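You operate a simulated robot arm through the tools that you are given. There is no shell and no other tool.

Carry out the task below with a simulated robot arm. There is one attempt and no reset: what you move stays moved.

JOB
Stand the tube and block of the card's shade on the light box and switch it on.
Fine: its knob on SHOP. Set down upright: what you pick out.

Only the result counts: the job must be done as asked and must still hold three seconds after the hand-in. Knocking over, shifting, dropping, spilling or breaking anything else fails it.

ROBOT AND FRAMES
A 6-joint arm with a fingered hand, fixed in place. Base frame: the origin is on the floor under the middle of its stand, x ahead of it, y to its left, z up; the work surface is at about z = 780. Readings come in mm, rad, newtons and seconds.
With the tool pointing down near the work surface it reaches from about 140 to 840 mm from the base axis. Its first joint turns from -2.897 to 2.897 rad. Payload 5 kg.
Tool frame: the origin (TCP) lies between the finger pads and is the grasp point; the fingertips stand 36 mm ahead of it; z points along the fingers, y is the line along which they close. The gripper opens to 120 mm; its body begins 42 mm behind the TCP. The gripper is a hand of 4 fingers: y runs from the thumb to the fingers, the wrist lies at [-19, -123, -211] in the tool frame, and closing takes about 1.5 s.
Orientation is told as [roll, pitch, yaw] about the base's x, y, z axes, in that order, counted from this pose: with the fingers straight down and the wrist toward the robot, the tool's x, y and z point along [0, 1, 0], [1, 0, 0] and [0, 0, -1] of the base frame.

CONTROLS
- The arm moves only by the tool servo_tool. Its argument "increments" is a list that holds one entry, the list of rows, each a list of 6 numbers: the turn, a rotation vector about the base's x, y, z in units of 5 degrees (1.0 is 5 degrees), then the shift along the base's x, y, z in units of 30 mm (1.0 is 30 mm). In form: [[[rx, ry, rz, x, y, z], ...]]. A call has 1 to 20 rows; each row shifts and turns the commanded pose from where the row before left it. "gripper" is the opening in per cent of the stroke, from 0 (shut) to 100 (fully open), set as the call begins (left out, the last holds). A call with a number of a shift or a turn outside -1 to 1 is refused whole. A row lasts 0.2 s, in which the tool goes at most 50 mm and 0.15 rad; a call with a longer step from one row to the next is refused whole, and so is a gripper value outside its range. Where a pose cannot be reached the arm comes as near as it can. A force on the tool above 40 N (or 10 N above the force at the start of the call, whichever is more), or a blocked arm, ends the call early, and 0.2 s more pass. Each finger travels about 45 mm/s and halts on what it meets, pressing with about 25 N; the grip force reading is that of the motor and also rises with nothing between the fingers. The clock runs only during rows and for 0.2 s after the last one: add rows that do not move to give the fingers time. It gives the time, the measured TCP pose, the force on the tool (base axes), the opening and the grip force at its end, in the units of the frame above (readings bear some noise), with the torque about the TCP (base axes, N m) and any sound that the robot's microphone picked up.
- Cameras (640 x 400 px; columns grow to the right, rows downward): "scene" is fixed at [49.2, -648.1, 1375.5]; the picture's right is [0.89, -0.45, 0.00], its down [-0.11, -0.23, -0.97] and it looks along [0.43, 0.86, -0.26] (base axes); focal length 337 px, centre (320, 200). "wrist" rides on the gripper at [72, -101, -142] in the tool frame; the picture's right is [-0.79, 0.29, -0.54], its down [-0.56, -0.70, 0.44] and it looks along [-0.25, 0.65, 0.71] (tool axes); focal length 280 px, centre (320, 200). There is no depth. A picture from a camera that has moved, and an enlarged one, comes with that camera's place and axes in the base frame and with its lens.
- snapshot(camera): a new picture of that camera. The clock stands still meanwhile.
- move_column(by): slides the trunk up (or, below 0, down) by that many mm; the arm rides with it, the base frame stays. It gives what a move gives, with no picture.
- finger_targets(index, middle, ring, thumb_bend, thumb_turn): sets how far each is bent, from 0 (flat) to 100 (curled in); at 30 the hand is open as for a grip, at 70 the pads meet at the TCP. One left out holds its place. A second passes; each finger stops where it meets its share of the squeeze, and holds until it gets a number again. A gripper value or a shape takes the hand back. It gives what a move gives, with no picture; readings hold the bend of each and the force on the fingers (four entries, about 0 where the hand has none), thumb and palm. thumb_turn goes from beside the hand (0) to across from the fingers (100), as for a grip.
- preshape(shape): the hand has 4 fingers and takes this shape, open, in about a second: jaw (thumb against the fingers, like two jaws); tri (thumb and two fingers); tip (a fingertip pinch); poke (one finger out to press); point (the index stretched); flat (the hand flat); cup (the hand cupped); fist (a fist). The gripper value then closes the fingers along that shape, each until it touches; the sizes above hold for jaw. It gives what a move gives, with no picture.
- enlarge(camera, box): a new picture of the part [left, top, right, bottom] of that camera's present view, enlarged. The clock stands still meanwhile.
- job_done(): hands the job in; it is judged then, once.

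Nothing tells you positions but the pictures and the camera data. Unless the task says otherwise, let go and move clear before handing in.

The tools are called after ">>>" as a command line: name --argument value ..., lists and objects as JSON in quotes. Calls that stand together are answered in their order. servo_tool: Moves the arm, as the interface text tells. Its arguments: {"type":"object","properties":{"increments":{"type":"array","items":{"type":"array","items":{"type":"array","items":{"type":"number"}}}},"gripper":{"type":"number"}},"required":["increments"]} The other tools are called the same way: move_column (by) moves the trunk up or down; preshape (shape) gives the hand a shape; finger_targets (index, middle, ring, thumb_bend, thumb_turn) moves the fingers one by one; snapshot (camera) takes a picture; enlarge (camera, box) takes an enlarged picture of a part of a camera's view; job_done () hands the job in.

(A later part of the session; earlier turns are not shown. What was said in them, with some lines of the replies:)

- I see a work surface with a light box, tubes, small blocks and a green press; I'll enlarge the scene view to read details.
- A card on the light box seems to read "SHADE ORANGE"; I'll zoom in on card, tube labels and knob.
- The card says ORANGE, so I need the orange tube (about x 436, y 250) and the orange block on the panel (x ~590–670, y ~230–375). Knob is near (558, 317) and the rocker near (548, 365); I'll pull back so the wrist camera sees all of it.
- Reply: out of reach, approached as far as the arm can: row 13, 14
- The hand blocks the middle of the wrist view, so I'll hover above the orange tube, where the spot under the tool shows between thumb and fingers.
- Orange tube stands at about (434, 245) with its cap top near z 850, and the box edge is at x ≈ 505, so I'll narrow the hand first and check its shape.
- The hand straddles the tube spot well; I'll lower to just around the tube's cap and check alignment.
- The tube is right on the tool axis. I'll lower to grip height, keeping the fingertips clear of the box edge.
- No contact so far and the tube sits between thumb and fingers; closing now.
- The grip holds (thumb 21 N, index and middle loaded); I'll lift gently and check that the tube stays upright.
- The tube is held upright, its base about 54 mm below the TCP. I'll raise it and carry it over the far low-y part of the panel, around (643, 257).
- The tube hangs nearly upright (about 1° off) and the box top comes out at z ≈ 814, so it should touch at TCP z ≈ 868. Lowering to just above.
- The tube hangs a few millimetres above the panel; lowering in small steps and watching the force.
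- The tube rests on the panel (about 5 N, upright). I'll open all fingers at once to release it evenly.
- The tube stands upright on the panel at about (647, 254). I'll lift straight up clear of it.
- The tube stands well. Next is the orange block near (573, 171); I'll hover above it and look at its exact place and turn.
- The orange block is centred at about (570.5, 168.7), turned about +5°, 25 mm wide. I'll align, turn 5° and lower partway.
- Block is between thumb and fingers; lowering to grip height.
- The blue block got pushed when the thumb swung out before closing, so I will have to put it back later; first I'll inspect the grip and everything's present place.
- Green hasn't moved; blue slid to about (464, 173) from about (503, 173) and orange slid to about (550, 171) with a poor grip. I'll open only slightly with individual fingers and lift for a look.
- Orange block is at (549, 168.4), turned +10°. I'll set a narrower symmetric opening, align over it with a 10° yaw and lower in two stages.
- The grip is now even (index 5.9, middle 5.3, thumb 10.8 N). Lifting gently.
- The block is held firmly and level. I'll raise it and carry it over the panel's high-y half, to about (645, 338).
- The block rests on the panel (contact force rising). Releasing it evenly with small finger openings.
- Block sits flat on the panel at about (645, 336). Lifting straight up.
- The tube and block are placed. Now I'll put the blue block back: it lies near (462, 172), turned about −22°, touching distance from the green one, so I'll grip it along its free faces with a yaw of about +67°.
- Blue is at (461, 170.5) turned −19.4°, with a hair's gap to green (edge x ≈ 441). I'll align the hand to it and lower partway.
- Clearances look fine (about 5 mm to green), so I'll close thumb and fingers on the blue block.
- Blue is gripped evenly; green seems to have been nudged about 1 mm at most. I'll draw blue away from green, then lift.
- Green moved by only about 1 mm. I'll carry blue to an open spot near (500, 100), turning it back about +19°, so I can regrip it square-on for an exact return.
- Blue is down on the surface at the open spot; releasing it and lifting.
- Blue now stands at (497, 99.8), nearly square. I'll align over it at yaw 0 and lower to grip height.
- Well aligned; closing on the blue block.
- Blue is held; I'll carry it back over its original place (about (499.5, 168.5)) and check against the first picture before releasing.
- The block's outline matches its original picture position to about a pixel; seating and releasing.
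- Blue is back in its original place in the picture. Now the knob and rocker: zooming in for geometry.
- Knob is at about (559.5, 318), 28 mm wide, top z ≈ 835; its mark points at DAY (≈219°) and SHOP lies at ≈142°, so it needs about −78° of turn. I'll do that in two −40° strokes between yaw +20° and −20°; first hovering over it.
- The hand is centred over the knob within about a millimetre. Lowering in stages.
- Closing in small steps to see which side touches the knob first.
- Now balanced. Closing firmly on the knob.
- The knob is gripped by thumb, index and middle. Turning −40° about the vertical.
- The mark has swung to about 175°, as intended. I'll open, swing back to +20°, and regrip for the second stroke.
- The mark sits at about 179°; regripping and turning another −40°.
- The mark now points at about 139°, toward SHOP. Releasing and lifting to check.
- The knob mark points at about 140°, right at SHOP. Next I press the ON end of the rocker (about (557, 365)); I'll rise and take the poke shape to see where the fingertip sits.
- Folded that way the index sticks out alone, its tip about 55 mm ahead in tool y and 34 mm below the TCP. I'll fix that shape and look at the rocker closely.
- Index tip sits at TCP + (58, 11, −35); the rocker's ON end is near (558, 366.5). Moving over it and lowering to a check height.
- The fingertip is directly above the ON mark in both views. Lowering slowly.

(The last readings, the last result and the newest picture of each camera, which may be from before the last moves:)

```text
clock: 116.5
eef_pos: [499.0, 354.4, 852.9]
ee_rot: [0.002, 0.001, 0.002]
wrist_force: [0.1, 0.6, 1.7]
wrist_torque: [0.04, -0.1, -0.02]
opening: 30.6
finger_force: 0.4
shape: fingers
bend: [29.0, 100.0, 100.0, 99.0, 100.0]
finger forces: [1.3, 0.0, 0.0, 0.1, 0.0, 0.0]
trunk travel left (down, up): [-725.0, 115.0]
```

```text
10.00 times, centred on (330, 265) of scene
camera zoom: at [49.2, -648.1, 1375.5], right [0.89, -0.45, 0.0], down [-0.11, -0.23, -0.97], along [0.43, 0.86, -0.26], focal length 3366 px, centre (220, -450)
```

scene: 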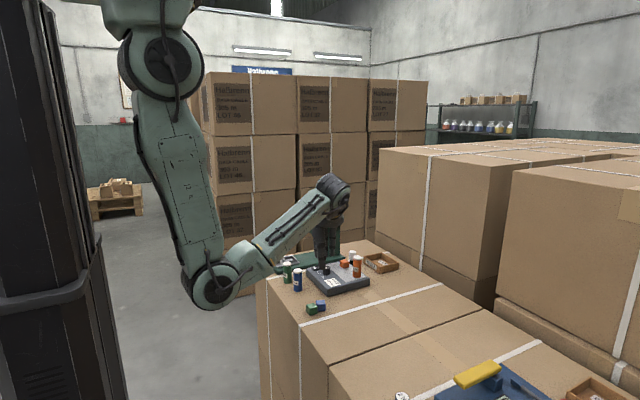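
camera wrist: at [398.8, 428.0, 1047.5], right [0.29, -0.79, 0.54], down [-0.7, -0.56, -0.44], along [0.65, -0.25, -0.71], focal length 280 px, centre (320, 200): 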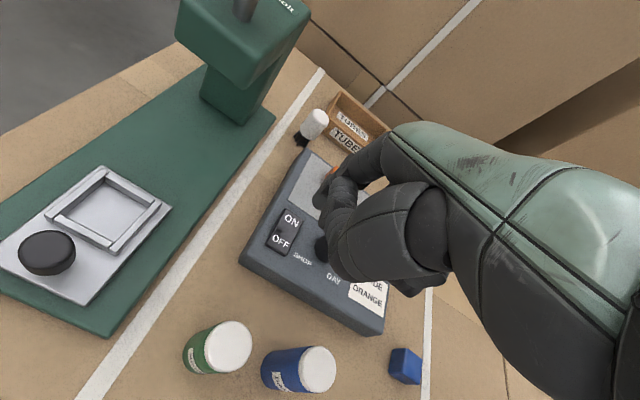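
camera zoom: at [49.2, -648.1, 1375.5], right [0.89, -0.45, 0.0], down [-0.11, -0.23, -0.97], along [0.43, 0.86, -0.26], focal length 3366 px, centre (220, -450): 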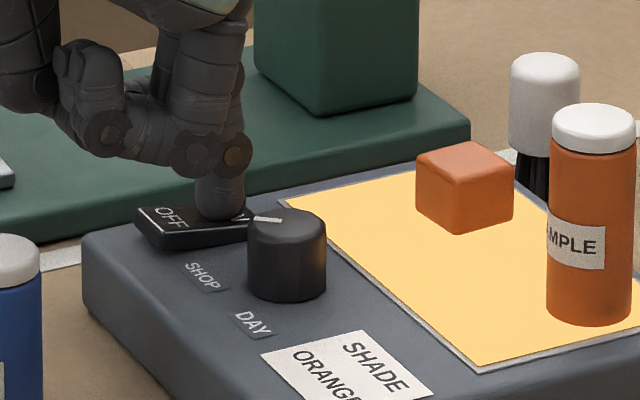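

The light has come on in the warm SHOP shade. A little further press to seat the rocker, then lifting off.

>>> servo_tool --increments '[[[0, 0, 0, 0, 0, -0.06], [0, 0, 0, 0, 0, 0]]]'

>>> servo_tool --increments '[[[0, 0, 0, 0, 0, 0.2], [0, 0, 0, 0, 0, 0.5], [0, 0, 0, 0, 0, 0.8], [0, 0, 0, 0, 0, 0.8], [0, 0, 0, 0, 0, 0.8], [0, 0, 0, 0, 0, 0.8], [0, 0, 0, 0, 0, 0.8], [0, 0, 0, -0.2, -0.3, 0.5], [0, 0, 0, 0, 0, 0]]]'

>>> snapshot --camera "wrist"

>>> enlarge --camera "scene" --box '[250, 200, 410, 330]'

```text
clock: 117.1
eef_pos: [499.3, 355.0, 853.8]
ee_rot: [0.002, -0.002, 0.0]
wrist_force: [-0.3, -0.6, 6.7]
wrist_torque: [0.06, -0.45, -0.05]
opening: 30.8
finger_force: 3.4
shape: fingers
bend: [29.0, 100.0, 100.0, 99.0, 100.0]
finger forces: [7.0, 0.1, 0.0, 0.1, 0.0, 0.0]
trunk travel left (down, up): [-725.0, 115.0]
```

```text
clock: 119.1
eef_pos: [494.6, 347.1, 1008.5]
ee_rot: [0.002, -0.001, 0.0]
wrist_force: [0.1, 0.1, -0.3]
wrist_torque: [0.0, 0.0, -0.01]
opening: 30.1
finger_force: 0.0
shape: fingers
bend: [29.0, 100.0, 100.0, 99.0, 100.0]
finger forces: [0.1, 0.1, 0.0, 0.1, 0.0, 0.0]
trunk travel left (down, up): [-725.0, 115.0]
```

```text
taken
camera wrist: at [392.8, 419.3, 1151.7], right [0.29, -0.79, 0.54], down [-0.7, -0.56, -0.44], along [0.65, -0.25, -0.71], focal length 280 px, centre (320, 200)
```

wrist: 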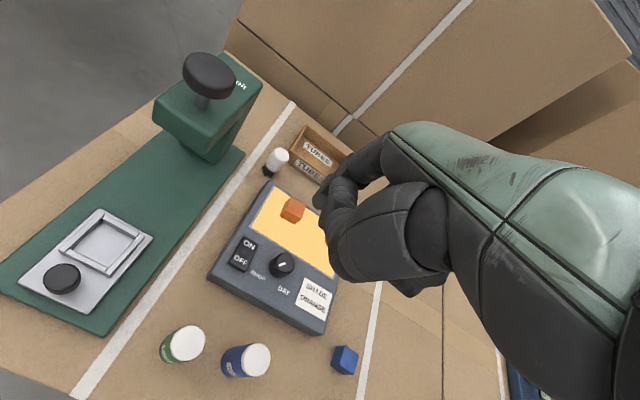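

```text
3.08 times, centred on (330, 265) of scene
camera zoom: at [49.2, -648.1, 1375.5], right [0.89, -0.45, 0.0], down [-0.11, -0.23, -0.97], along [0.43, 0.86, -0.26], focal length 1036 px, centre (289, 0)
```

zoom: 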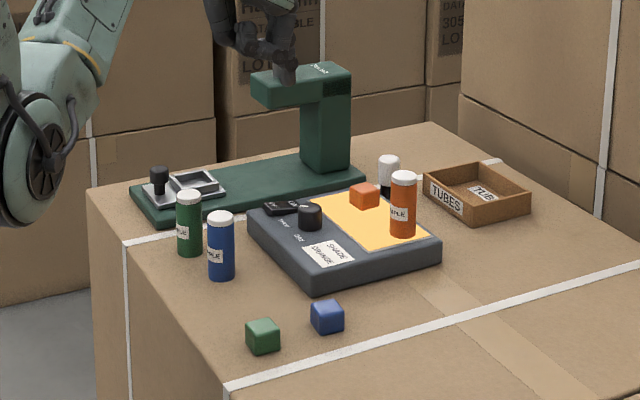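

The light stays on after lifting. A last close check of knob, rocker, tube and block.

>>> enlarge --camera "scene" --box '[310, 245, 390, 295]'

>>> enlarge --camera "wrist" --box '[200, 170, 360, 330]'

>>> enlarge --camera "scene" --box '[295, 270, 375, 330]'

```text
8.00 times, centred on (350, 270) of scene
camera zoom: at [49.2, -648.1, 1375.5], right [0.89, -0.45, 0.0], down [-0.11, -0.23, -0.97], along [0.43, 0.86, -0.26], focal length 2693 px, centre (80, -360)
```

zoom: 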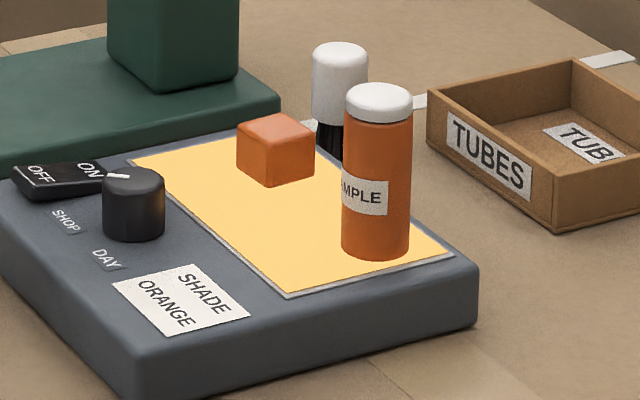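

```text
2.50 times, centred on (280, 250) of wrist
camera zoom: at [392.8, 419.3, 1151.7], right [0.29, -0.79, 0.54], down [-0.7, -0.56, -0.44], along [0.65, -0.25, -0.71], focal length 701 px, centre (420, 75)
```

zoom: 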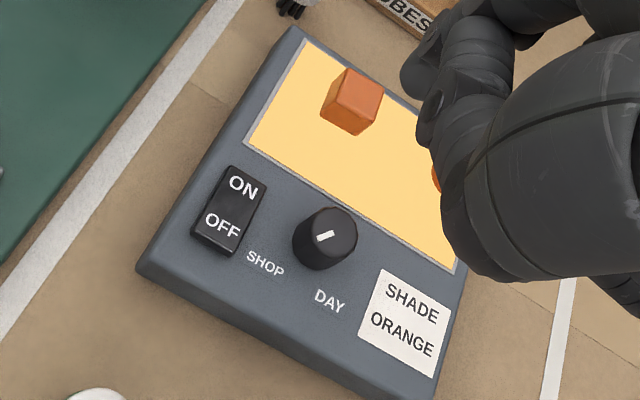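

```text
6.67 times, centred on (335, 300) of scene
camera zoom: at [49.2, -648.1, 1375.5], right [0.89, -0.45, 0.0], down [-0.11, -0.23, -0.97], along [0.43, 0.86, -0.26], focal length 2244 px, centre (220, -467)
```

zoom: 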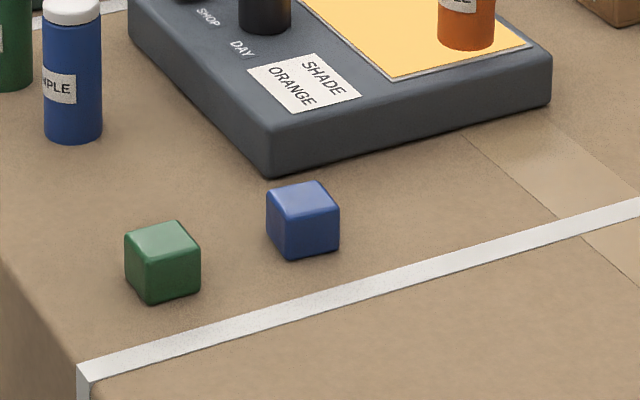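

The orange tube and block stand upright on the lit panel, the knob points to SHOP and the rocker is on. The blue block, which I pushed by accident, is back to within about 2 mm of its original place. Green was nudged about 1 mm, and the hand is clear, so I'm handing in.

>>> job_done

```text
The job is handed in.
```

I've handed in the job. The orange tube and orange block stand upright on the light box, its knob is on SHOP, and it is switched on with the panel glowing a warm yellow. The light stayed on after I lifted the hand away.

**Other objects disturbed:** while I was gripping the orange block, the thumb swung out and pushed the blue block about 40 mm along the surface, next to the green one. I picked it up and put it back, using the first pictures as the reference. It is now within about 2 mm of where it started. While I was gripping blue to move it back, the green block was nudged by about 1 mm. The pictures show nothing else moved.

The job says shifting anything else fails it. I don't know whether the judging looks only at where things ended up or also counts that they were moved.
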